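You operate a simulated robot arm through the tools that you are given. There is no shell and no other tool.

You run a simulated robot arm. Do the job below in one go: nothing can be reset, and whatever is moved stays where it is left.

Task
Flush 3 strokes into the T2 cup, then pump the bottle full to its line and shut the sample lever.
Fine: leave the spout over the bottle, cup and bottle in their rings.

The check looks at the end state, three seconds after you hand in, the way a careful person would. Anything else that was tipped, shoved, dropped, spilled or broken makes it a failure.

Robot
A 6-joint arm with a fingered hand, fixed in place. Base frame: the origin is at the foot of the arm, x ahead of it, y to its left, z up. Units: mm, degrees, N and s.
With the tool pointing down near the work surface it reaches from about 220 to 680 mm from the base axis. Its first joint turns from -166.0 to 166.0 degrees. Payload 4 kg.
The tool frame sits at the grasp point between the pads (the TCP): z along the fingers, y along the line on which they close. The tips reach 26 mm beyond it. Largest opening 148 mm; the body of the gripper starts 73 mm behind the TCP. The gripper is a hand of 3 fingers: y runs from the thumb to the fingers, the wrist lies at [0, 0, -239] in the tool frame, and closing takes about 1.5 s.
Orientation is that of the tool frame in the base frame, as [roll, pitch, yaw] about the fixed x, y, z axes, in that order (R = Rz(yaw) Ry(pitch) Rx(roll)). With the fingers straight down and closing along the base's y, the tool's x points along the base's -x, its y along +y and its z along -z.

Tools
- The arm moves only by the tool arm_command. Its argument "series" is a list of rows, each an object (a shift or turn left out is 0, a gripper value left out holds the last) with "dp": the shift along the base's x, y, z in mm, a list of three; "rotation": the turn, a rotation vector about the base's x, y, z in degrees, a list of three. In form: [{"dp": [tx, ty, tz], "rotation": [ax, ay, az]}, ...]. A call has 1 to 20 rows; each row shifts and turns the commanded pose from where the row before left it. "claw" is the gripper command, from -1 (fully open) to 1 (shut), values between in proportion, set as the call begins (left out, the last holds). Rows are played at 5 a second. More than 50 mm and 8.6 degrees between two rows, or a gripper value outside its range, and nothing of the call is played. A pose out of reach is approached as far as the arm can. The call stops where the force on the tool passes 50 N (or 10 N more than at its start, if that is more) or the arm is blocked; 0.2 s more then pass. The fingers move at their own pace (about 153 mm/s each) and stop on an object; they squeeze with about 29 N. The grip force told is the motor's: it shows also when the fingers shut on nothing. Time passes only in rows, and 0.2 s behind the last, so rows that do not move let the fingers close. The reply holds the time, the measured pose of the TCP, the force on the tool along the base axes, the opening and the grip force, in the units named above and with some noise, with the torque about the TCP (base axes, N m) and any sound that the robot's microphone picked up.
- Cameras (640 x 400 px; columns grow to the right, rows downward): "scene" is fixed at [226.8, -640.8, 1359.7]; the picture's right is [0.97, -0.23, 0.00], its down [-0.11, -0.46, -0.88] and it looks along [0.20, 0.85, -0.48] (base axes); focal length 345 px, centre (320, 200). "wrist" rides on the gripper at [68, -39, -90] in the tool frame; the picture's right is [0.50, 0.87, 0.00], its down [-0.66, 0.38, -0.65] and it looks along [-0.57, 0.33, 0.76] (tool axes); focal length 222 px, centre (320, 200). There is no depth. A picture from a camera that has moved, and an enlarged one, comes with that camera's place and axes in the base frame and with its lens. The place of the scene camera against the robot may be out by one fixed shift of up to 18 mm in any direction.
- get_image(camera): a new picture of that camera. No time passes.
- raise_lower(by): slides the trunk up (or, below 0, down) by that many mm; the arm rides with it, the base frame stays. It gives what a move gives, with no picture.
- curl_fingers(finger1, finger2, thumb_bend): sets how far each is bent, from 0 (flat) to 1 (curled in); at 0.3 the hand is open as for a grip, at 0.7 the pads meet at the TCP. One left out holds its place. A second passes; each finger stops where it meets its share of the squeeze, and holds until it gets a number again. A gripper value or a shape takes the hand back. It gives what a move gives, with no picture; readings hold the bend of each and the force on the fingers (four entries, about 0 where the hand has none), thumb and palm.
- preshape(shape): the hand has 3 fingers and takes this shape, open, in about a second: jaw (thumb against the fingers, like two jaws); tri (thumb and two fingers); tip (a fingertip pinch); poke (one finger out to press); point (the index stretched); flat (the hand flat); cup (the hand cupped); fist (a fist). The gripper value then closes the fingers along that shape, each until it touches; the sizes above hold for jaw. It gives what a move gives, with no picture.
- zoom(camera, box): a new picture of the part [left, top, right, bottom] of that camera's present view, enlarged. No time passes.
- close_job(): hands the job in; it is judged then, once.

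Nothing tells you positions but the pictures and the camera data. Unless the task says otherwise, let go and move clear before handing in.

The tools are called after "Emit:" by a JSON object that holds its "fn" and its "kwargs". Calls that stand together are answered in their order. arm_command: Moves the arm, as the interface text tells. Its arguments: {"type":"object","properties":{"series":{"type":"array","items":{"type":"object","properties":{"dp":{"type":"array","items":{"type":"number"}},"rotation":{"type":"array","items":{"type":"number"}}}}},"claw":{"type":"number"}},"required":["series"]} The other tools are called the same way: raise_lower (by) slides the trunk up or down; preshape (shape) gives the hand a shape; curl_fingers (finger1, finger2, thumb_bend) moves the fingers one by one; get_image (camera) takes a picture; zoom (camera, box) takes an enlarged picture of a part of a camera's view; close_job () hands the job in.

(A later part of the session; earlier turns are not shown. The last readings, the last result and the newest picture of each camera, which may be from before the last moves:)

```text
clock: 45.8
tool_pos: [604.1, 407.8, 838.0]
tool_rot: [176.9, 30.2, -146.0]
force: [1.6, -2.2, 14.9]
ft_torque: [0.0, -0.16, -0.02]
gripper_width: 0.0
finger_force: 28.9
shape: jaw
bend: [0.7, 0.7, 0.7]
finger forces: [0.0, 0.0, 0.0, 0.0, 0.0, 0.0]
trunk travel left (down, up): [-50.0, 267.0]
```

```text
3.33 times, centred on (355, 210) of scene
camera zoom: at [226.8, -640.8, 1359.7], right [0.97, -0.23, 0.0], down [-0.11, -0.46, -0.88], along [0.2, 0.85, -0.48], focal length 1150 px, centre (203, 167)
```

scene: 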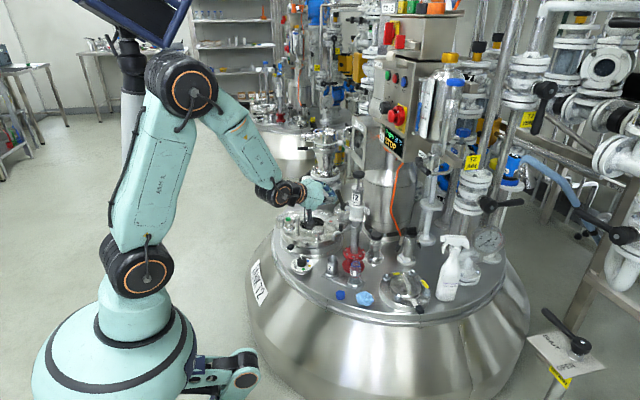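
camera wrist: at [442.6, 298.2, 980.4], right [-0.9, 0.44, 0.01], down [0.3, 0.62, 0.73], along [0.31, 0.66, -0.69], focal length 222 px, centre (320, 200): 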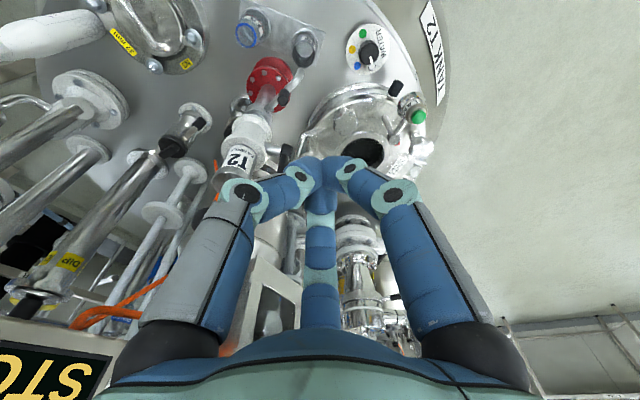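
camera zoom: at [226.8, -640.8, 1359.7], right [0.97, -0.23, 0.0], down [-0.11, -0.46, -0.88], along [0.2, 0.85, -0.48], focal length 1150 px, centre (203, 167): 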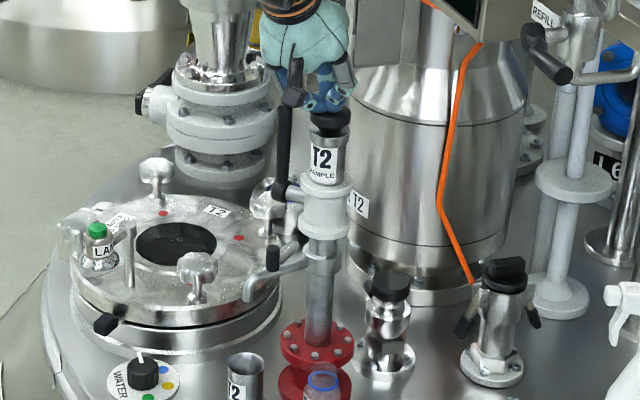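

Emit:
{"fn": "arm_command", "kwargs": {"series": [{"dp": [0, 0, 7]}, {"dp": [0, 0, 10]}, {"dp": [0, 0, 10]}, {"dp": [0, 0, 10]}, {"dp": [0, 0, 10]}, {"dp": [0, 0, 10]}, {"dp": [0, 0, 0]}, {"dp": [-30, -7.7, 5], "rotation": [-3.5, 5.2, 0]}, {"dp": [-32, -8, 0], "rotation": [-3.5, 5.2, 0]}, {"dp": [-32, -9, 0], "rotation": [-3.5, 5.2, 0]}, {"dp": [-32, -9, 0], "rotation": [-3.5, 5.2, 0]}, {"dp": [0, 0, 0]}]}}

Emit:
{"fn": "zoom", "kwargs": {"camera": "wrist", "box": [280, 20, 330, 70]}}

Emit:
{"fn": "zoom", "kwargs": {"camera": "wrist", "box": [290, 45, 322, 65]}}

Emit:
{"fn": "zoom", "kwargs": {"camera": "scene", "box": [320, 140, 380, 190]}}

```text
clock: 48.4
tool_pos: [480.5, 377.3, 899.1]
tool_rot: [176.8, 4.8, -146.0]
force: [0.4, 0.2, -0.1]
ft_torque: [-0.04, -0.02, 0.0]
gripper_width: 0.3
finger_force: 29.0
shape: jaw
bend: [0.7, 0.7, 0.7]
finger forces: [0.0, 0.0, 0.0, 0.1, 0.0, 0.1]
trunk travel left (down, up): [-50.0, 267.0]
```

```text
8.00 times, centred on (305, 45) of wrist
camera zoom: at [442.7, 299.4, 981.5], right [-0.9, 0.44, 0.01], down [0.3, 0.62, 0.73], along [0.31, 0.66, -0.69], focal length 1777 px, centre (440, 1440)
```

zoom: 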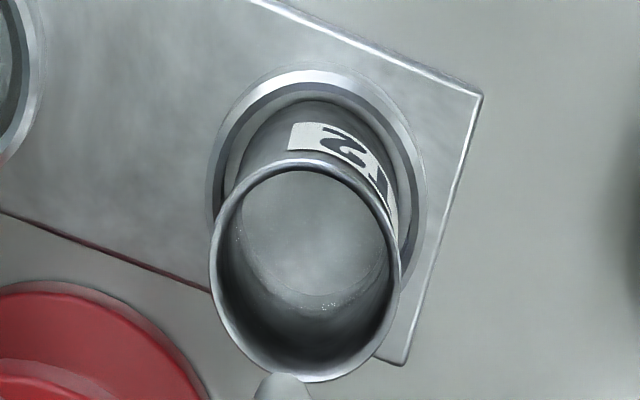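

```text
16.00 times, centred on (306, 55) of wrist
camera zoom: at [442.7, 299.4, 981.5], right [-0.9, 0.44, 0.01], down [0.3, 0.62, 0.73], along [0.31, 0.66, -0.69], focal length 3554 px, centre (544, 2520)
```

zoom: 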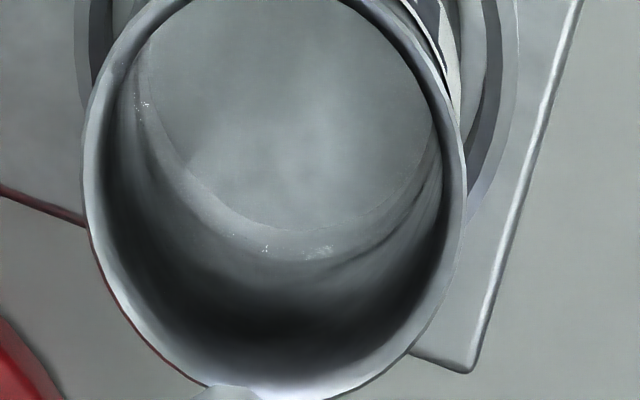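

```text
8.00 times, centred on (350, 165) of scene
camera zoom: at [226.8, -640.8, 1359.7], right [0.97, -0.23, 0.0], down [-0.11, -0.46, -0.88], along [0.2, 0.85, -0.48], focal length 2759 px, centre (80, 480)
```

zoom: 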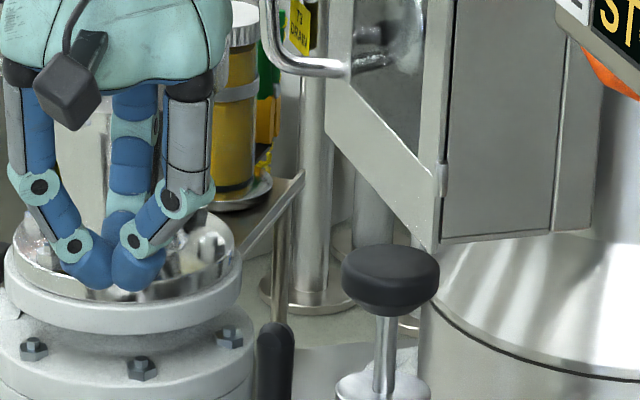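

The wet band on the cup wall has about doubled since stroke 1, so the valve is open and each stroke delivers to the cup. Now stroke 3 into the cup.

Emit:
{"fn": "arm_command", "kwargs": {"series": [{"dp": [32, 9, 0], "rotation": [3.5, -5.2, 0]}, {"dp": [32, 9, 0], "rotation": [3.5, -5.2, 0]}, {"dp": [32, 8, 0], "rotation": [3.5, -5.2, 0]}, {"dp": [30, 8.7, -5], "rotation": [3.5, -5.2, 0]}, {"dp": [0, 0, 0]}, {"dp": [0, 0, -10]}, {"dp": [0, 0, -10]}, {"dp": [0, 0, -10]}, {"dp": [0, 0, -10]}, {"dp": [0, 0, -10]}, {"dp": [0, 0, -7]}, {"dp": [0, 0, 0]}]}}

Emit:
{"fn": "arm_command", "kwargs": {"series": [{"dp": [0, 0, 7]}, {"dp": [0, 0, 10]}, {"dp": [0, 0, 10]}, {"dp": [0, 0, 10]}, {"dp": [0, 0, 10]}, {"dp": [0, 0, 10]}, {"dp": [0, 0, 0]}, {"dp": [-30, -8.7, 5], "rotation": [-3.5, 5.2, 0]}, {"dp": [-32, -8, 0], "rotation": [-3.5, 5.2, 0]}, {"dp": [-32, -9, 0], "rotation": [-3.5, 5.2, 0]}, {"dp": [-32, -9, 0], "rotation": [-3.5, 5.2, 0]}, {"dp": [0, 0, 0]}]}}

Emit:
{"fn": "zoom", "kwargs": {"camera": "wrist", "box": [280, 20, 330, 70]}}

Emit:
{"fn": "zoom", "kwargs": {"camera": "wrist", "box": [290, 45, 322, 65]}}

Emit:
{"fn": "zoom", "kwargs": {"camera": "wrist", "box": [220, 10, 340, 110]}}

```text
clock: 51.0
tool_pos: [603.9, 406.2, 837.5]
tool_rot: [176.9, 30.1, -146.0]
force: [-1.6, -2.7, 13.2]
ft_torque: [-0.01, -0.1, 0.0]
gripper_width: 0.0
finger_force: 28.9
shape: jaw
bend: [0.7, 0.7, 0.7]
finger forces: [0.1, 0.1, 0.0, 0.0, 0.0, 0.0]
trunk travel left (down, up): [-50.0, 267.0]
```

```text
clock: 53.6
tool_pos: [477.0, 375.0, 896.8]
tool_rot: [176.8, 4.9, -146.0]
force: [0.0, -0.6, 0.1]
ft_torque: [-0.01, -0.01, -0.01]
gripper_width: 0.0
finger_force: 29.0
shape: jaw
bend: [0.7, 0.7, 0.7]
finger forces: [0.0, 0.0, 0.0, 0.0, 0.1, 0.0]
trunk travel left (down, up): [-50.0, 267.0]
```

```text
8.00 times, centred on (305, 45) of wrist
camera zoom: at [439.7, 297.2, 979.1], right [-0.9, 0.44, 0.01], down [0.3, 0.62, 0.73], along [0.31, 0.66, -0.69], focal length 1777 px, centre (440, 1440)
```

zoom: 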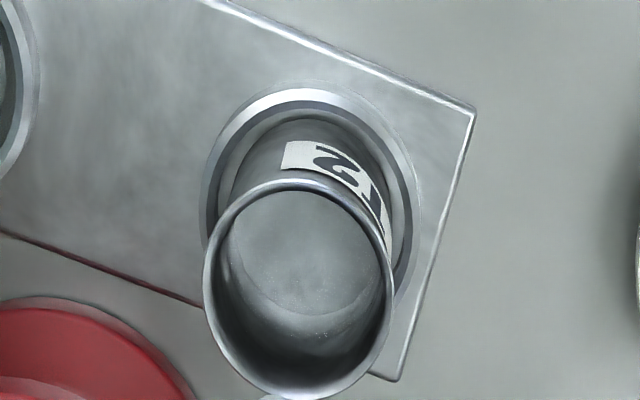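

```text
16.00 times, centred on (306, 55) of wrist
camera zoom: at [439.7, 297.2, 979.1], right [-0.9, 0.44, 0.01], down [0.3, 0.62, 0.73], along [0.31, 0.66, -0.69], focal length 3554 px, centre (544, 2520)
```

zoom: 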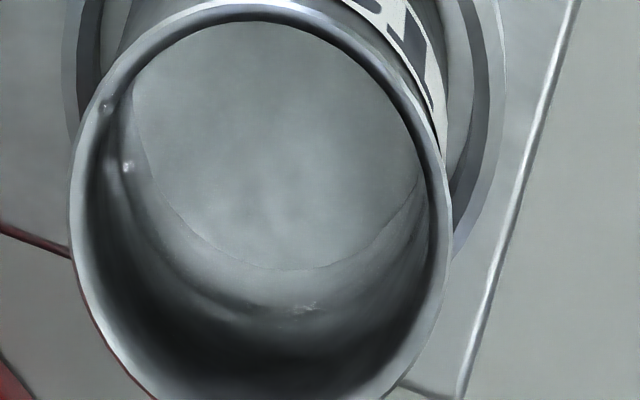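

```text
4.00 times, centred on (280, 60) of wrist
camera zoom: at [439.7, 297.2, 979.1], right [-0.9, 0.44, 0.01], down [0.3, 0.62, 0.73], along [0.31, 0.66, -0.69], focal length 888 px, centre (480, 760)
```

zoom: 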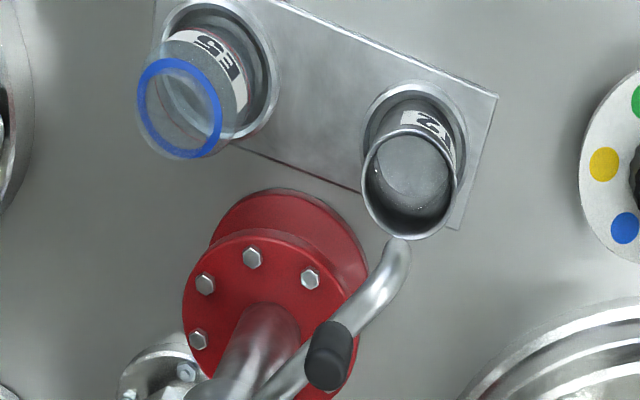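

The wet band grew in equal steps over the three strokes, so the cup has its 3-stroke flush. Next is the swivel: the spout's black grip is at about (552, 401), top z≈640, and needs to turn about 60° around the axis (617, 416) to reach the bottle at (590, 319). I'll reorient the hand so its finger gap faces the pump body.

Emit:
{"fn": "arm_command", "kwargs": {"series": [{"dp": [0, 0, 0], "rotation": [0, 0, 7]}, {"dp": [0, 0, 0], "rotation": [0, 0, 7]}, {"dp": [0, 0, 0], "rotation": [0, 0, 7]}, {"dp": [0, 0, 0], "rotation": [0, 0, 7]}, {"dp": [0, 0, 0], "rotation": [0, 0, 7]}, {"dp": [0, 0, 0], "rotation": [0, 0, 6]}, {"dp": [0, 0, 0], "rotation": [4.1, -5.25, 0]}, {"dp": [0, 0, 0], "rotation": [4.1, -5.25, 0]}, {"dp": [0, 0, 0], "rotation": [4.1, -5.25, 0]}, {"dp": [0, 0, 0]}], "claw": 0.3}}

Emit:
{"fn": "get_image", "kwargs": {"camera": "wrist"}}

Emit:
{"fn": "get_image", "kwargs": {"camera": "scene"}}

```text
clock: 55.8
tool_pos: [478.7, 374.0, 898.4]
tool_rot: [-170.4, 20.8, -102.1]
force: [0.0, 0.3, 1.0]
ft_torque: [-0.03, 0.03, 0.0]
gripper_width: 51.7
finger_force: 0.0
shape: jaw
bend: [0.77, 0.77, 0.7]
finger forces: [0.0, 0.0, 0.0, 0.1, 0.0, 0.1]
trunk travel left (down, up): [-50.0, 267.0]
```

```text
taken
camera wrist: at [481.1, 274.4, 964.8], right [-0.92, -0.23, -0.31], down [-0.39, 0.5, 0.78], along [-0.02, 0.84, -0.55], focal length 222 px, centre (320, 200)
```

wrist: 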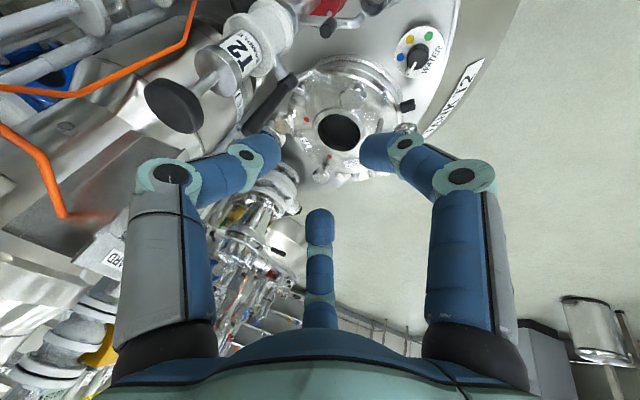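

```text
taken
```

scene: 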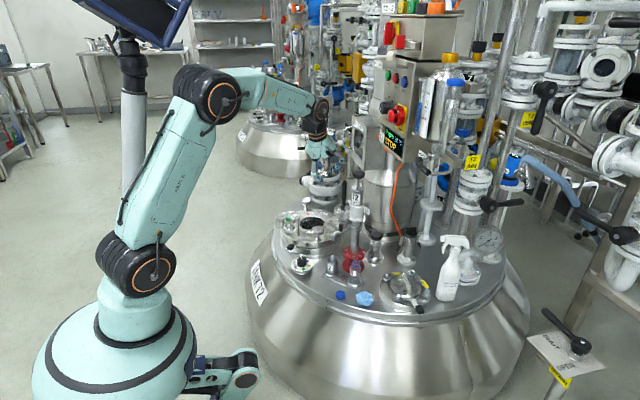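

Emit:
{"fn": "arm_command", "kwargs": {"series": [{"dp": [0, 0, 0], "rotation": [0, 0, -8.5]}, {"dp": [17.5, 6.1, -30]}, {"dp": [17.5, 6.1, -30]}, {"dp": [17.5, 6.1, -30]}, {"dp": [17.5, 6.1, -30]}, {"dp": [0, 0, 0]}]}}

Emit:
{"fn": "get_image", "kwargs": {"camera": "wrist"}}

Emit:
{"fn": "zoom", "kwargs": {"camera": "scene", "box": [310, 150, 400, 270]}}

```text
clock: 57.2
tool_pos: [546.5, 399.7, 775.6]
tool_rot: [-170.3, 20.5, -110.6]
force: [0.6, 0.0, 0.5]
ft_torque: [0.0, -0.03, 0.04]
gripper_width: 51.7
finger_force: 0.0
shape: jaw
bend: [0.77, 0.77, 0.7]
finger forces: [0.1, 0.0, 0.1, 0.1, 0.0, 0.0]
trunk travel left (down, up): [-50.0, 267.0]
```

```text
taken
camera wrist: at [533.9, 301.3, 843.1], right [-0.95, -0.09, -0.31], down [-0.31, 0.55, 0.78], along [0.1, 0.83, -0.55], focal length 222 px, centre (320, 200)
```

wrist: 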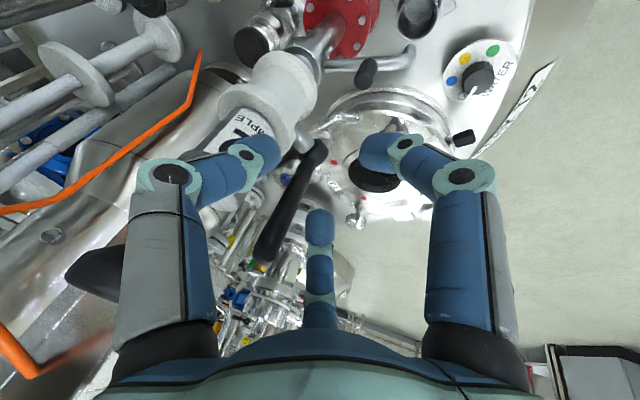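

```text
3.33 times, centred on (355, 210) of scene
camera zoom: at [226.8, -640.8, 1359.7], right [0.97, -0.23, 0.0], down [-0.11, -0.46, -0.88], along [0.2, 0.85, -0.48], focal length 1150 px, centre (203, 167)
```

zoom: 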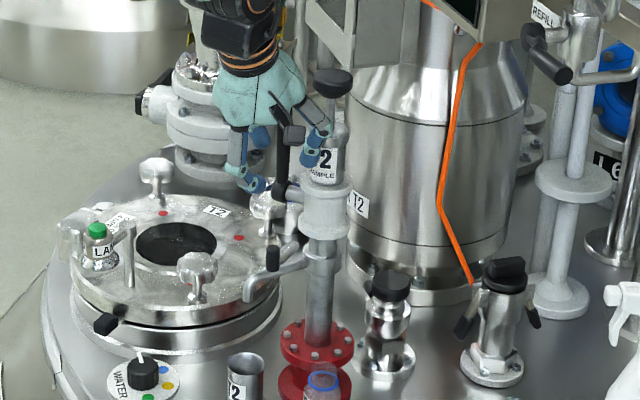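

Emit:
{"fn": "zoom", "kwargs": {"camera": "wrist", "box": [300, 20, 440, 120]}}

```text
4.00 times, centred on (370, 70) of wrist
camera zoom: at [533.9, 301.3, 843.1], right [-0.95, -0.09, -0.31], down [-0.31, 0.55, 0.78], along [0.1, 0.83, -0.55], focal length 888 px, centre (120, 720)
```

zoom: 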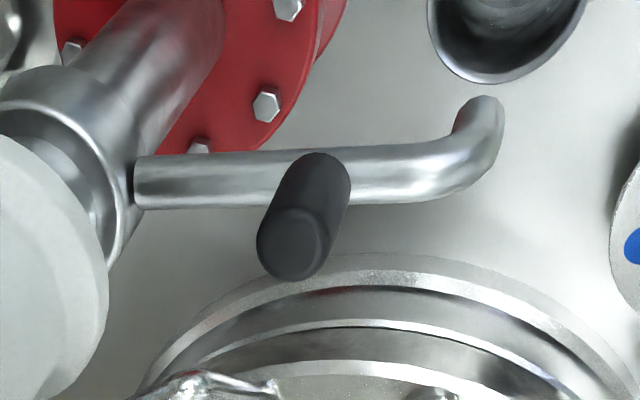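

Emit:
{"fn": "arm_command", "kwargs": {"series": [{"dp": [0, -1, -25]}, {"dp": [0, -1, -25]}, {"dp": [-0.5, -0.5, -25]}, {"dp": [0, 0, -15]}, {"dp": [0, 0, 0]}]}}

Emit:
{"fn": "get_image", "kwargs": {"camera": "wrist"}}

Emit:
{"fn": "zoom", "kwargs": {"camera": "scene", "box": [320, 180, 390, 260]}}

```text
clock: 58.4
tool_pos: [548.3, 397.6, 686.7]
tool_rot: [-170.4, 20.6, -110.6]
force: [0.4, -0.1, 0.4]
ft_torque: [0.03, -0.02, 0.01]
gripper_width: 51.5
finger_force: 0.0
shape: jaw
bend: [0.77, 0.77, 0.7]
finger forces: [0.1, 0.0, 0.0, 0.1, 0.1, 0.0]
trunk travel left (down, up): [-50.0, 267.0]
```

```text
taken
camera wrist: at [536.2, 298.6, 753.1], right [-0.95, -0.09, -0.31], down [-0.31, 0.55, 0.78], along [0.1, 0.83, -0.55], focal length 222 px, centre (320, 200)
```

wrist: 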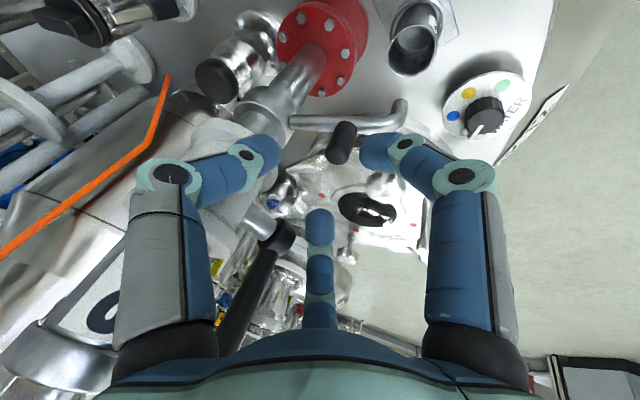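

```text
5.00 times, centred on (355, 220) of scene
camera zoom: at [226.8, -640.8, 1359.7], right [0.97, -0.23, 0.0], down [-0.11, -0.46, -0.88], along [0.2, 0.85, -0.48], focal length 1724 px, centre (145, 100)
```

zoom: 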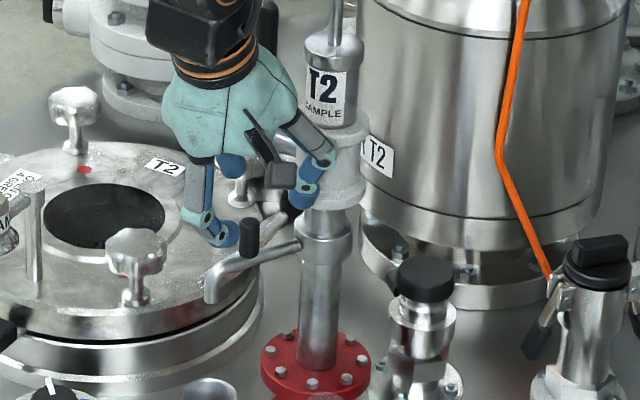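

Emit:
{"fn": "arm_command", "kwargs": {"series": [{"dp": [-1, 0, -13]}, {"dp": [-1, 0, -13]}, {"dp": [0, 0, -11]}, {"dp": [0, 0, 0]}]}}

Emit:
{"fn": "get_image", "kwargs": {"camera": "wrist"}}

Emit:
{"fn": "zoom", "kwargs": {"camera": "scene", "box": [330, 190, 380, 250]}}

```text
clock: 59.4
tool_pos: [545.6, 396.1, 650.8]
tool_rot: [-170.4, 20.5, -110.6]
force: [-1.0, -3.3, 3.5]
ft_torque: [-0.11, 0.08, 0.07]
gripper_width: 51.8
finger_force: 0.1
shape: jaw
bend: [0.78, 0.77, 0.7]
finger forces: [4.0, 0.0, 0.1, 0.1, 0.0, 0.1]
trunk travel left (down, up): [-50.0, 267.0]
```

```text
taken
camera wrist: at [533.8, 297.4, 718.0], right [-0.95, -0.09, -0.31], down [-0.31, 0.55, 0.78], along [0.1, 0.83, -0.55], focal length 222 px, centre (320, 200)
```

wrist: 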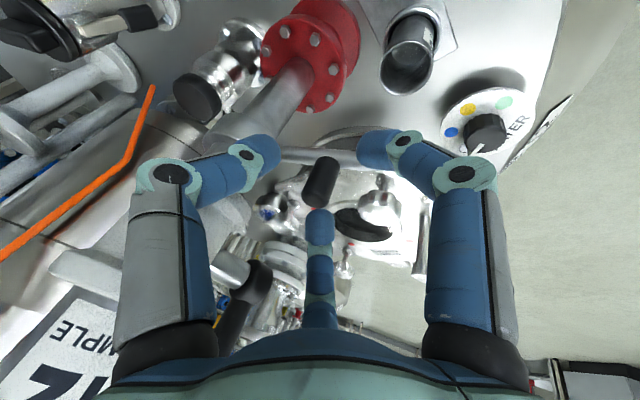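

```text
6.67 times, centred on (355, 220) of scene
camera zoom: at [226.8, -640.8, 1359.7], right [0.97, -0.23, 0.0], down [-0.11, -0.46, -0.88], along [0.2, 0.85, -0.48], focal length 2299 px, centre (87, 67)
```

zoom: 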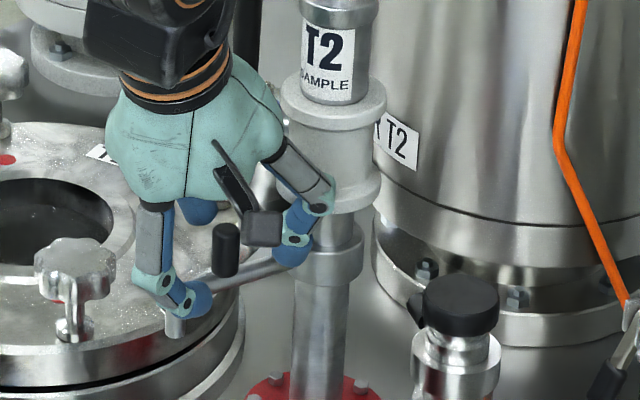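

One finger is just resting on the spout pipe with about 4 N, so I'll lift 9 mm and then close around the grip.

Emit:
{"fn": "arm_command", "kwargs": {"series": [{"dp": [0, 0, 5]}, {"dp": [0, 0, 4]}, {"dp": [0, 0, 0]}]}}

Emit:
{"fn": "arm_command", "kwargs": {"series": [{"dp": [0, 0, 0]}, {"dp": [0, 0, 0]}, {"dp": [0, 0, 0]}, {"dp": [0, 0, 0]}, {"dp": [0, 0, 0]}, {"dp": [0, 0, 0]}], "claw": 0.9}}

Emit:
{"fn": "get_image", "kwargs": {"camera": "wrist"}}

Emit:
{"fn": "zoom", "kwargs": {"camera": "scene", "box": [330, 190, 380, 250]}}

```text
clock: 60.2
tool_pos: [546.6, 395.5, 659.9]
tool_rot: [-170.5, 20.6, -110.6]
force: [0.9, -0.6, -0.1]
ft_torque: [-0.08, -0.01, 0.05]
gripper_width: 51.9
finger_force: 0.0
shape: jaw
bend: [0.77, 0.77, 0.7]
finger forces: [1.5, 0.0, 0.0, 0.0, 0.0, 0.1]
trunk travel left (down, up): [-50.0, 267.0]
```

```text
clock: 61.6
tool_pos: [546.6, 395.2, 659.0]
tool_rot: [-170.5, 20.6, -110.6]
force: [-2.6, -0.9, -4.4]
ft_torque: [-0.24, 0.33, 0.02]
gripper_width: 10.0
finger_force: 29.3
shape: jaw
bend: [0.73, 0.71, 0.7]
finger forces: [30.9, 23.6, 0.0, 0.0, 24.7, 0.0]
trunk travel left (down, up): [-50.0, 267.0]
```

```text
taken
camera wrist: at [534.0, 298.2, 725.9], right [-0.95, -0.09, -0.31], down [-0.31, 0.55, 0.78], along [0.1, 0.83, -0.55], focal length 222 px, centre (320, 200)
```

wrist: 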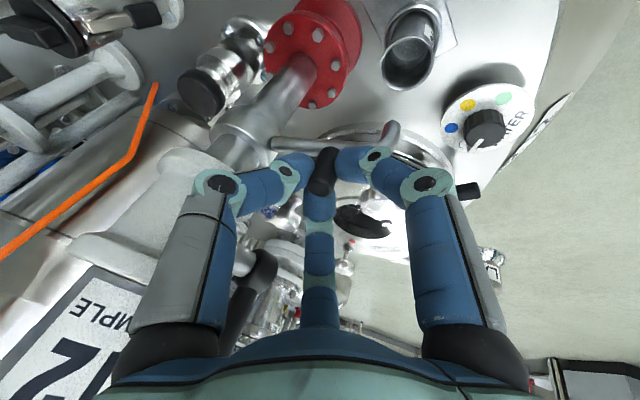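

```text
6.67 times, centred on (355, 220) of scene
camera zoom: at [226.8, -640.8, 1359.7], right [0.97, -0.23, 0.0], down [-0.11, -0.46, -0.88], along [0.2, 0.85, -0.48], focal length 2299 px, centre (87, 67)
```

zoom: 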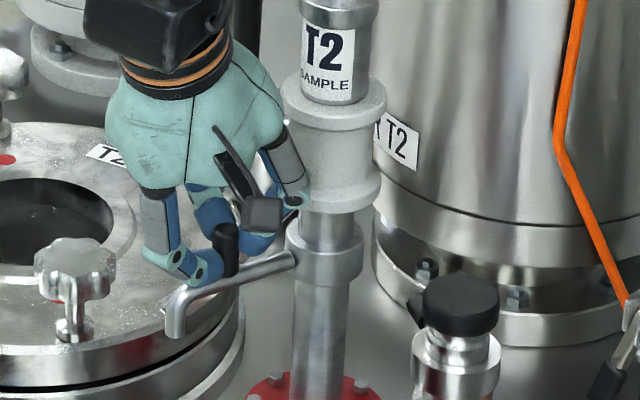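

All three fingers hold the grip. I'll ease the squeeze so it can turn inside the fingers, then start the arc with a few rows and check.

Emit:
{"fn": "arm_command", "kwargs": {"series": [{"dp": [0, 0, 0]}, {"dp": [2.2, -7.1, 0], "rotation": [0, 0, 3]}, {"dp": [2.9, -6.8, 0], "rotation": [0, 0, 3]}, {"dp": [3.6, -6.4, 0], "rotation": [0, 0, 3]}, {"dp": [0, 0, 0]}], "claw": 0.83}}

Emit:
{"fn": "get_image", "kwargs": {"camera": "wrist"}}

Emit:
{"fn": "zoom", "kwargs": {"camera": "scene", "box": [325, 190, 385, 290]}}

```text
clock: 62.8
tool_pos: [554.8, 376.0, 660.2]
tool_rot: [-170.3, 20.6, -101.6]
force: [-3.8, -1.2, -0.4]
ft_torque: [-0.05, 0.07, -0.01]
gripper_width: 13.0
finger_force: 0.2
shape: jaw
bend: [0.6, 0.73, 0.7]
finger forces: [3.2, 0.3, 0.1, 0.0, 0.0, 0.0]
trunk travel left (down, up): [-50.0, 267.0]
```

```text
taken
camera wrist: at [558.6, 276.2, 726.9], right [-0.92, -0.24, -0.31], down [-0.39, 0.5, 0.78], along [-0.03, 0.83, -0.55], focal length 222 px, centre (320, 200)
```

wrist: 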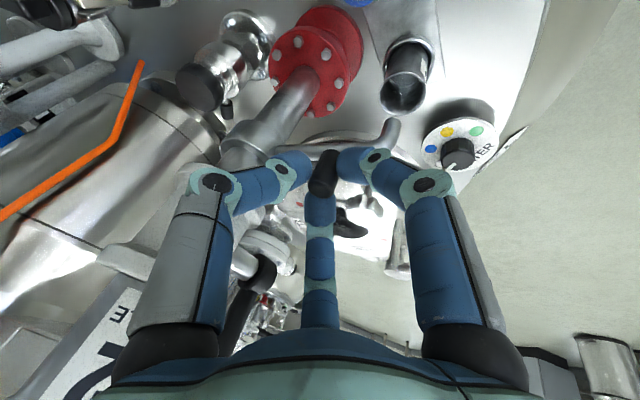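

```text
4.00 times, centred on (355, 240) of scene
camera zoom: at [226.8, -640.8, 1359.7], right [0.97, -0.23, 0.0], down [-0.11, -0.46, -0.88], along [0.2, 0.85, -0.48], focal length 1379 px, centre (180, 40)
```

zoom: 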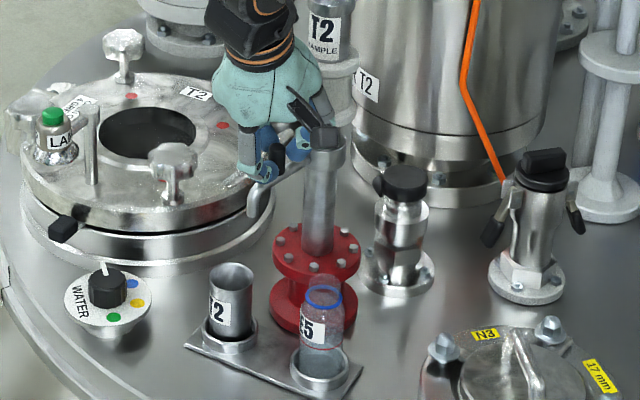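

The spout is turning with the hand, so I'll continue the arc.

Emit:
{"fn": "arm_command", "kwargs": {"series": [{"dp": [4.3, -6.1, 0], "rotation": [0, 0, 3]}, {"dp": [4.8, -5.6, 0], "rotation": [0, 0, 3]}, {"dp": [5.4, -5.1, 0], "rotation": [0, 0, 3]}, {"dp": [5.9, -4.5, 0], "rotation": [0, 0, 3]}, {"dp": [0, 0, 0]}]}}

Emit:
{"fn": "zoom", "kwargs": {"camera": "scene", "box": [325, 190, 385, 290]}}

Emit:
{"fn": "get_image", "kwargs": {"camera": "wrist"}}

```text
clock: 64.0
tool_pos: [575.1, 354.6, 660.6]
tool_rot: [-170.3, 20.6, -89.6]
force: [-2.2, -3.5, 2.4]
ft_torque: [-0.04, 0.09, 0.01]
gripper_width: 13.3
finger_force: 0.1
shape: jaw
bend: [0.6, 0.73, 0.7]
finger forces: [4.4, 0.4, 0.0, 0.1, 0.1, 0.0]
trunk travel left (down, up): [-50.0, 267.0]
```

```text
4.00 times, centred on (355, 240) of scene
camera zoom: at [226.8, -640.8, 1359.7], right [0.97, -0.23, 0.0], down [-0.11, -0.46, -0.88], along [0.2, 0.85, -0.48], focal length 1379 px, centre (180, 40)
```

zoom: 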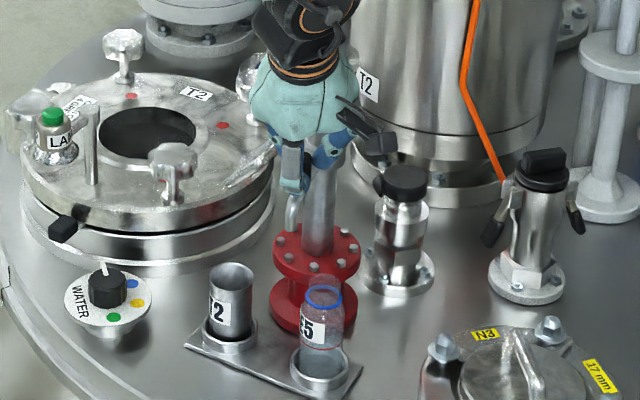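

```text
taken
camera wrist: at [599.8, 258.3, 725.7], right [-0.85, -0.42, -0.31], down [-0.48, 0.4, 0.78], along [-0.2, 0.81, -0.55], focal length 222 px, centre (320, 200)
```

wrist: 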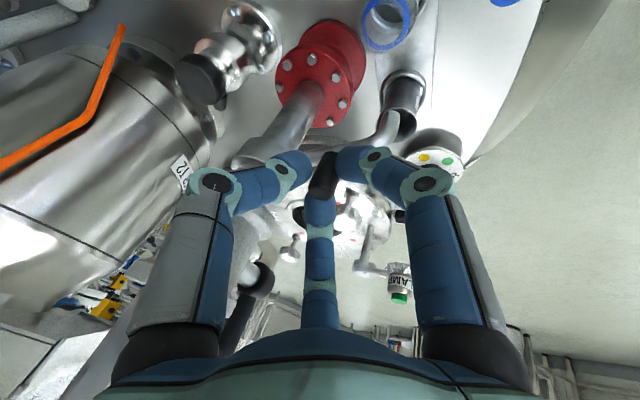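

Emit:
{"fn": "arm_command", "kwargs": {"series": [{"dp": [6.4, -4.0, 0], "rotation": [0, 0, 3]}, {"dp": [6.6, -3.3, 0], "rotation": [0, 0, 3]}, {"dp": [7.0, -2.5, 0], "rotation": [0, 0, 3]}, {"dp": [0, 0, 0]}]}}

Emit:
{"fn": "zoom", "kwargs": {"camera": "scene", "box": [335, 210, 385, 290]}}

Emit:
{"fn": "get_image", "kwargs": {"camera": "wrist"}}

```text
clock: 65.0
tool_pos: [596.2, 360.5, 665.4]
tool_rot: [-170.7, 19.7, -81.5]
force: [-6.8, -15.9, 8.5]
ft_torque: [-0.62, 0.29, 0.04]
gripper_width: 15.7
finger_force: 0.0
shape: jaw
bend: [0.52, 0.73, 0.7]
finger forces: [17.2, 0.1, 0.0, 0.0, 0.1, 0.0]
out of reach, approached as far as the arm can: row 3
trunk travel left (down, up): [-50.0, 267.0]
```

```text
5.00 times, centred on (360, 250) of scene
camera zoom: at [226.8, -640.8, 1359.7], right [0.97, -0.23, 0.0], down [-0.11, -0.46, -0.88], along [0.2, 0.85, -0.48], focal length 1724 px, centre (120, -50)
```

zoom: 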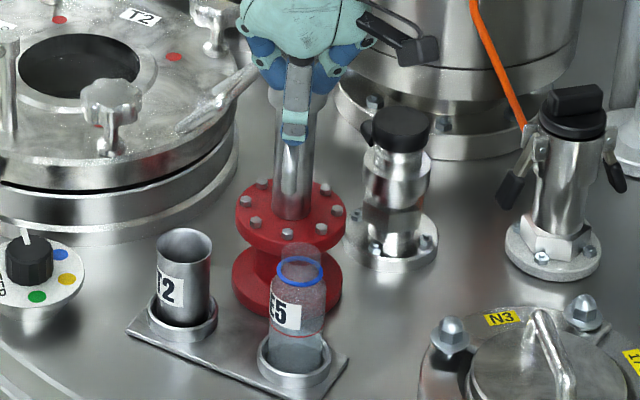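

```text
taken
camera wrist: at [633.9, 269.1, 734.8], right [-0.78, -0.55, -0.3], down [-0.54, 0.34, 0.77], along [-0.32, 0.76, -0.56], focal length 222 px, centre (320, 200)
```

wrist: 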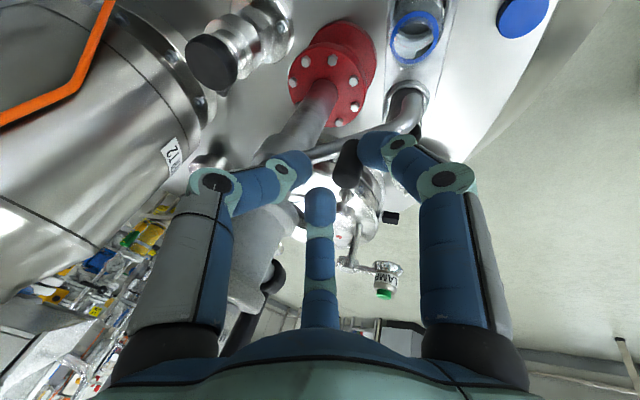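

The last row hit a wrist joint limit, so I'll release the side load by rotating the hand back a little. First I'll see where the spout tip is relative to the bottle.

Emit:
{"fn": "zoom", "kwargs": {"camera": "wrist", "box": [310, 0, 470, 200]}}

Emit:
{"fn": "zoom", "kwargs": {"camera": "scene", "box": [340, 200, 380, 280]}}

```text
2.00 times, centred on (390, 100) of wrist
camera zoom: at [633.9, 269.1, 734.8], right [-0.78, -0.55, -0.3], down [-0.54, 0.34, 0.77], along [-0.32, 0.76, -0.56], focal length 444 px, centre (180, 400)
```

zoom: 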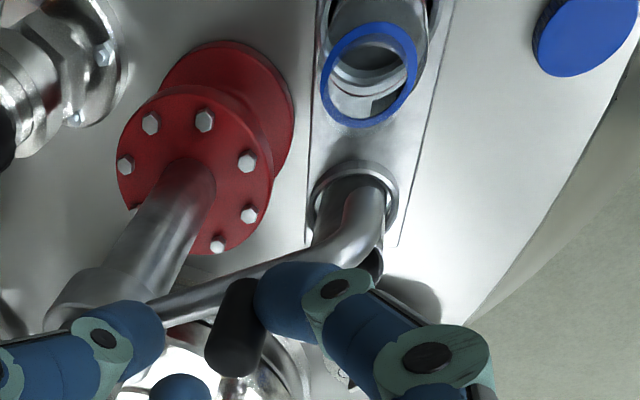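

```text
5.00 times, centred on (360, 240) of scene
camera zoom: at [226.8, -640.8, 1359.7], right [0.97, -0.23, 0.0], down [-0.11, -0.46, -0.88], along [0.2, 0.85, -0.48], focal length 1724 px, centre (120, 0)
```

zoom: 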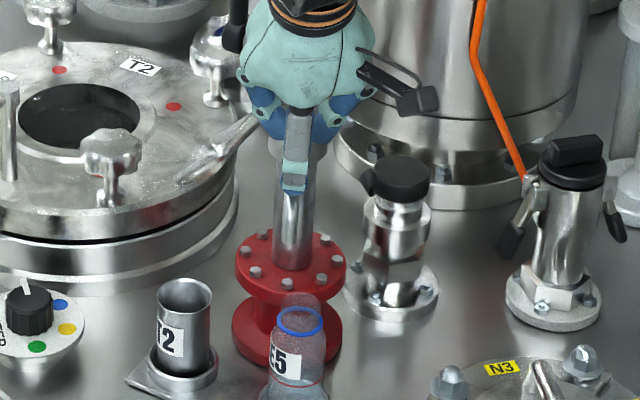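

The spout is nearly over the bottle, with about 2 to 3° left. I'll back the hand rotation off and relieve the load.

Emit:
{"fn": "arm_command", "kwargs": {"series": [{"dp": [0, -4, -2], "rotation": [0, 0, -5]}, {"dp": [0, -5, -2], "rotation": [0, 0, -5]}, {"dp": [0, 0, 0]}]}}

Emit:
{"fn": "get_image", "kwargs": {"camera": "wrist"}}

```text
clock: 65.8
tool_pos: [595.5, 349.9, 662.3]
tool_rot: [-170.4, 20.7, -90.6]
force: [-3.1, -10.4, 5.0]
ft_torque: [-0.35, 0.09, 0.01]
gripper_width: 14.4
finger_force: 0.1
shape: jaw
bend: [0.56, 0.73, 0.7]
finger forces: [10.3, 0.0, 0.1, 0.0, 0.1, 0.0]
trunk travel left (down, up): [-50.0, 267.0]
```

```text
taken
camera wrist: at [618.0, 254.9, 728.7], right [-0.86, -0.41, -0.31], down [-0.48, 0.41, 0.78], along [-0.19, 0.81, -0.55], focal length 222 px, centre (320, 200)
```

wrist: 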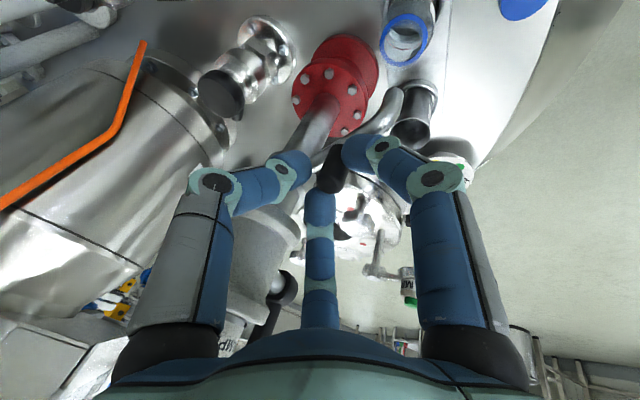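

Emit:
{"fn": "arm_command", "kwargs": {"series": [{"dp": [0.5, -3, -1]}, {"dp": [1, -3, -1]}, {"dp": [0, 0, 0]}]}}

Emit:
{"fn": "zoom", "kwargs": {"camera": "wrist", "box": [310, 0, 470, 200]}}

Emit:
{"fn": "zoom", "kwargs": {"camera": "scene", "box": [340, 200, 380, 280]}}

```text
clock: 66.6
tool_pos: [598.4, 344.8, 658.7]
tool_rot: [-170.4, 20.7, -90.6]
force: [-2.4, -4.7, 2.4]
ft_torque: [-0.12, 0.05, 0.0]
gripper_width: 13.3
finger_force: 0.0
shape: jaw
bend: [0.6, 0.73, 0.7]
finger forces: [5.3, 0.6, 0.0, 0.0, 0.1, 0.0]
trunk travel left (down, up): [-50.0, 267.0]
```

```text
2.00 times, centred on (390, 100) of wrist
camera zoom: at [620.9, 248.3, 725.2], right [-0.86, -0.41, -0.31], down [-0.48, 0.41, 0.78], along [-0.19, 0.81, -0.55], focal length 444 px, centre (180, 400)
```

zoom: 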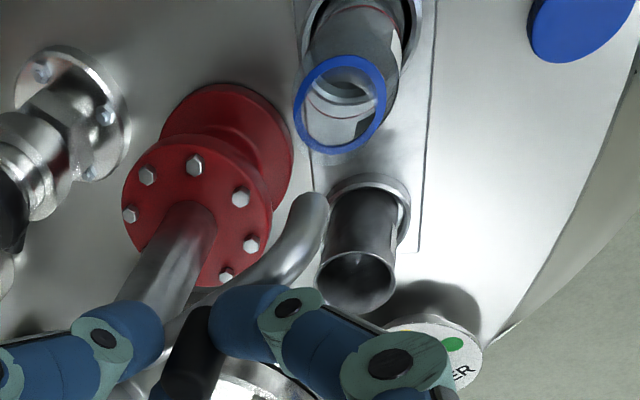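

```text
5.00 times, centred on (360, 240) of scene
camera zoom: at [226.8, -640.8, 1359.7], right [0.97, -0.23, 0.0], down [-0.11, -0.46, -0.88], along [0.2, 0.85, -0.48], focal length 1724 px, centre (120, 0)
```

zoom: 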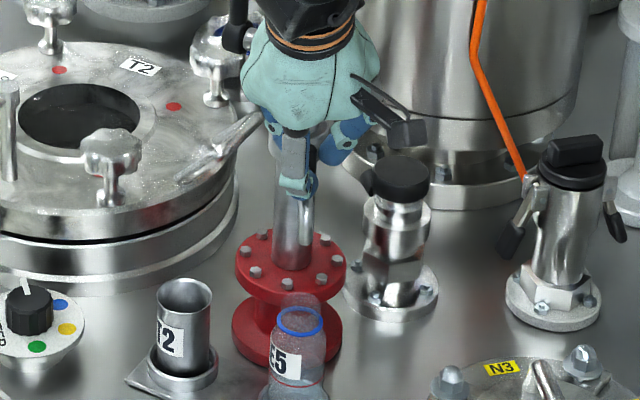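

The spout end now lines up with the bottle mouth along the vertical. I'll open the fingers and rise straight up, clear of the grip.

Emit:
{"fn": "arm_command", "kwargs": {"series": [{"dp": [0, 0, 0]}, {"dp": [0, 0, 0]}, {"dp": [0, 0, 0]}], "claw": 0.35}}

Emit:
{"fn": "arm_command", "kwargs": {"series": [{"dp": [0, 0, 10]}, {"dp": [-2, -5, 20]}, {"dp": [-4, -7, 25]}, {"dp": [-4, -7, 25]}, {"dp": [0, 0, 0]}]}}

Emit:
{"fn": "get_image", "kwargs": {"camera": "wrist"}}

Emit:
{"fn": "zoom", "kwargs": {"camera": "scene", "box": [335, 195, 385, 285]}}

```text
clock: 67.4
tool_pos: [599.0, 345.3, 659.5]
tool_rot: [-170.5, 20.5, -90.6]
force: [0.3, 0.7, 2.0]
ft_torque: [-0.01, -0.03, -0.01]
gripper_width: 47.0
finger_force: 0.1
shape: jaw
bend: [0.78, 0.77, 0.7]
finger forces: [2.1, 0.2, 0.1, 0.0, 0.0, 0.0]
trunk travel left (down, up): [-50.0, 267.0]
```

```text
clock: 68.6
tool_pos: [588.1, 323.4, 742.0]
tool_rot: [-170.6, 20.6, -90.5]
force: [-0.2, -0.6, -0.6]
ft_torque: [0.02, 0.02, -0.03]
gripper_width: 47.9
finger_force: 0.1
shape: jaw
bend: [0.77, 0.77, 0.7]
finger forces: [0.0, 0.0, 0.0, 0.0, 0.0, 0.0]
trunk travel left (down, up): [-50.0, 267.0]
```

```text
taken
camera wrist: at [610.4, 227.2, 807.5], right [-0.86, -0.41, -0.31], down [-0.48, 0.41, 0.78], along [-0.19, 0.81, -0.55], focal length 222 px, centre (320, 200)
```

wrist: 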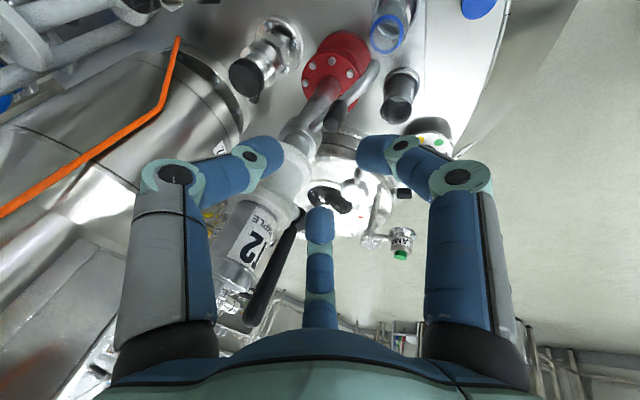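

```text
4.44 times, centred on (360, 240) of scene
camera zoom: at [226.8, -640.8, 1359.7], right [0.97, -0.23, 0.0], down [-0.11, -0.46, -0.88], along [0.2, 0.85, -0.48], focal length 1533 px, centre (142, 22)
```

zoom: 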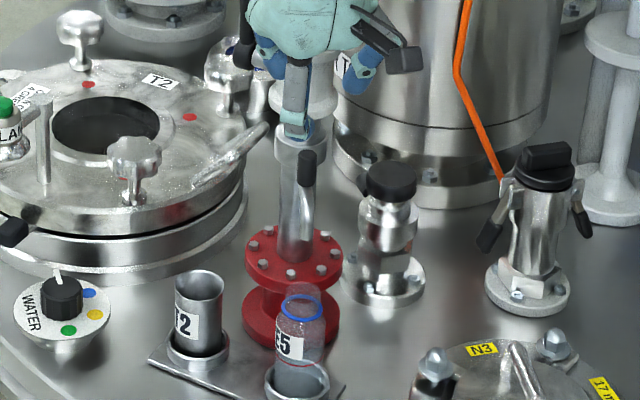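

Emit:
{"fn": "zoom", "kwargs": {"camera": "scene", "box": [348, 222, 376, 280]}}

Emit:
{"fn": "zoom", "kwargs": {"camera": "wrist", "box": [300, 0, 420, 130]}}

```text
6.90 times, centred on (362, 251) of scene
camera zoom: at [226.8, -640.8, 1359.7], right [0.97, -0.23, 0.0], down [-0.11, -0.46, -0.88], along [0.2, 0.85, -0.48], focal length 2378 px, centre (30, -152)
```

zoom: 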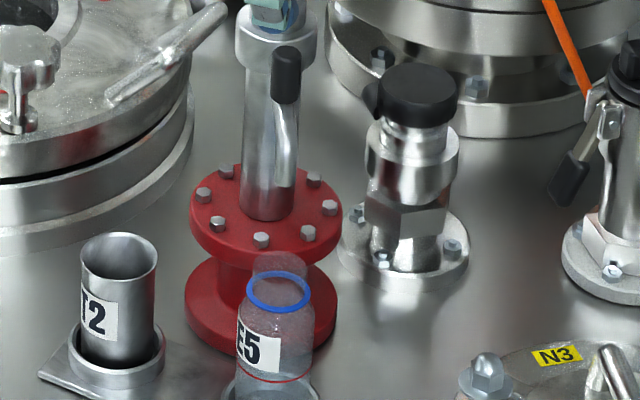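

```text
3.08 times, centred on (360, 65) of wrist
camera zoom: at [610.4, 227.2, 807.5], right [-0.86, -0.41, -0.31], down [-0.48, 0.41, 0.78], along [-0.19, 0.81, -0.55], focal length 684 px, centre (197, 615)
```

zoom: 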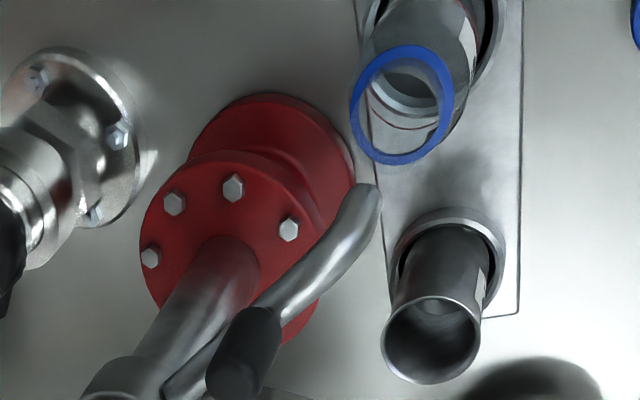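

The spout tip is right over the bottle mouth in both views. Next I'll rise and step back, return the hand to the pressing orientation and close the fingers.

Emit:
{"fn": "arm_command", "kwargs": {"series": [{"dp": [-20, 2, 40]}, {"dp": [-22, 2, 40]}, {"dp": [-23, 2, 40]}, {"dp": [-23, 2, 40]}, {"dp": [0, 0, 0]}]}}

Emit:
{"fn": "arm_command", "kwargs": {"series": [{"dp": [0, 0, 0], "rotation": [0, 0, -7]}, {"dp": [0, 0, 0], "rotation": [0, 0, -7]}, {"dp": [0, 0, 0], "rotation": [0, 0, -7]}, {"dp": [0, 0, 0], "rotation": [0, 0, -7]}, {"dp": [0, 0, 0], "rotation": [0, 0, -7]}, {"dp": [0, 0, 0], "rotation": [0, 0, -7]}, {"dp": [0, 0, 0], "rotation": [0, 0, -7]}, {"dp": [0, 0, 0], "rotation": [0, 0, -6.6]}, {"dp": [0, 0, 0], "rotation": [6.7, -1.35, 0]}, {"dp": [0, 0, 0], "rotation": [6.7, -1.35, 0]}, {"dp": [0, 0, 0]}], "claw": 1.0}}

Emit:
{"fn": "get_image", "kwargs": {"camera": "wrist"}}

Emit:
{"fn": "zoom", "kwargs": {"camera": "scene", "box": [300, 100, 400, 300]}}

```text
clock: 69.8
tool_pos: [496.7, 332.6, 896.2]
tool_rot: [-170.4, 20.6, -90.6]
force: [0.4, -0.1, 0.4]
ft_torque: [0.03, 0.0, -0.01]
gripper_width: 47.8
finger_force: 0.1
shape: jaw
bend: [0.77, 0.77, 0.7]
finger forces: [0.0, 0.0, 0.0, 0.0, 0.1, 0.1]
trunk travel left (down, up): [-50.0, 267.0]
```

```text
clock: 72.2
tool_pos: [500.6, 333.7, 899.1]
tool_rot: [178.4, 30.0, -151.1]
force: [0.7, 0.6, 0.3]
ft_torque: [-0.01, -0.02, 0.0]
gripper_width: 0.0
finger_force: 28.8
shape: jaw
bend: [0.7, 0.7, 0.7]
finger forces: [0.0, 0.1, 0.0, 0.1, 0.0, 0.0]
trunk travel left (down, up): [-50.0, 267.0]
```

```text
taken
camera wrist: at [430.0, 249.3, 943.4], right [-0.81, 0.54, -0.23], down [0.03, 0.43, 0.9], along [0.59, 0.72, -0.36], focal length 222 px, centre (320, 200)
```

wrist: 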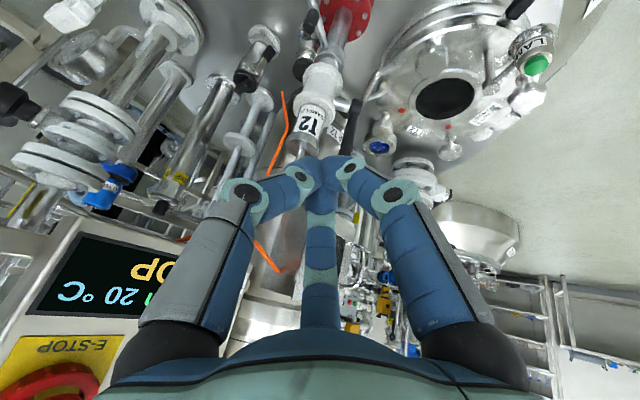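

```text
2.00 times, centred on (350, 200) of scene
camera zoom: at [226.8, -640.8, 1359.7], right [0.97, -0.23, 0.0], down [-0.11, -0.46, -0.88], along [0.2, 0.85, -0.48], focal length 690 px, centre (260, 200)
```

zoom: 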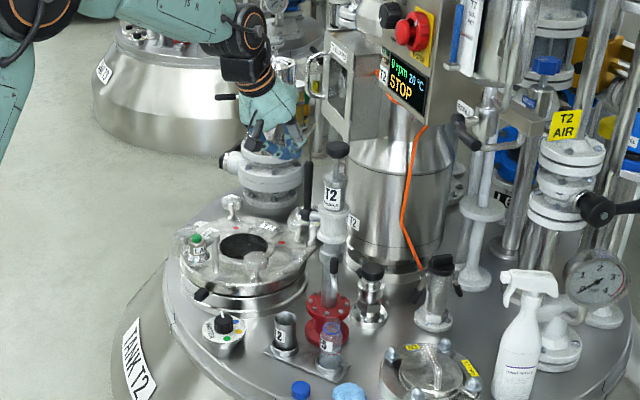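

Emit:
{"fn": "zoom", "kwargs": {"camera": "scene", "box": [350, 250, 375, 282]}}

Emit:
{"fn": "arm_command", "kwargs": {"series": [{"dp": [35, 25, -2]}, {"dp": [35, 25, -2]}, {"dp": [35.4, 25.8, -2]}, {"dp": [0, 0, 0]}]}}

Emit:
{"fn": "zoom", "kwargs": {"camera": "scene", "box": [310, 120, 400, 210]}}

Emit:
{"fn": "get_image", "kwargs": {"camera": "wrist"}}

```text
12.50 times, centred on (362, 266) of scene
camera zoom: at [226.8, -640.8, 1359.7], right [0.97, -0.23, 0.0], down [-0.11, -0.46, -0.88], along [0.2, 0.85, -0.48], focal length 4311 px, centre (-211, -625)
```

zoom: 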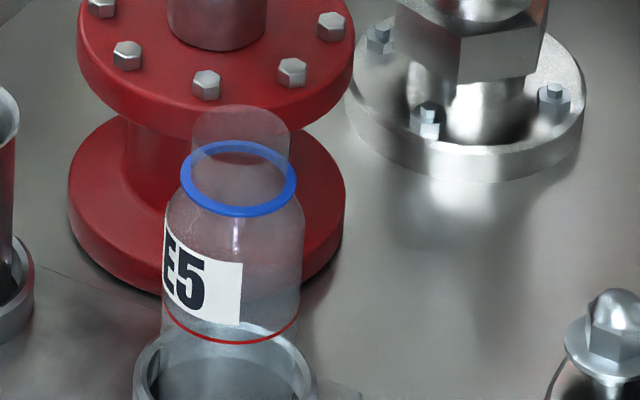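

```text
clock: 73.2
tool_pos: [607.5, 411.0, 896.2]
tool_rot: [178.5, 29.9, -151.0]
force: [-0.3, -0.5, -0.1]
ft_torque: [0.0, -0.03, 0.0]
gripper_width: 0.3
finger_force: 29.0
shape: jaw
bend: [0.7, 0.7, 0.7]
finger forces: [0.1, 0.0, 0.0, 0.1, 0.0, 0.0]
trunk travel left (down, up): [-50.0, 267.0]
```

```text
4.44 times, centred on (355, 165) of scene
camera zoom: at [226.8, -640.8, 1359.7], right [0.97, -0.23, 0.0], down [-0.11, -0.46, -0.88], along [0.2, 0.85, -0.48], focal length 1533 px, centre (164, 356)
```

zoom: 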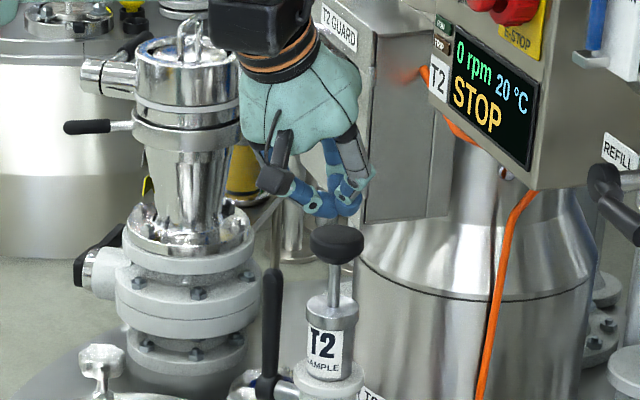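

```text
taken
camera wrist: at [537.8, 325.0, 940.0], right [-0.81, 0.54, -0.23], down [0.03, 0.43, 0.9], along [0.59, 0.72, -0.37], focal length 222 px, centre (320, 200)
```

wrist: 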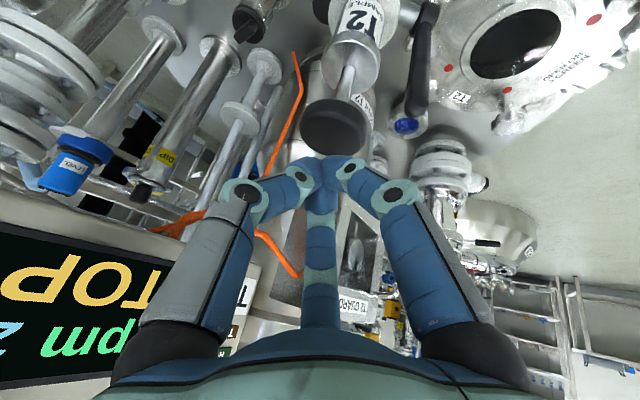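

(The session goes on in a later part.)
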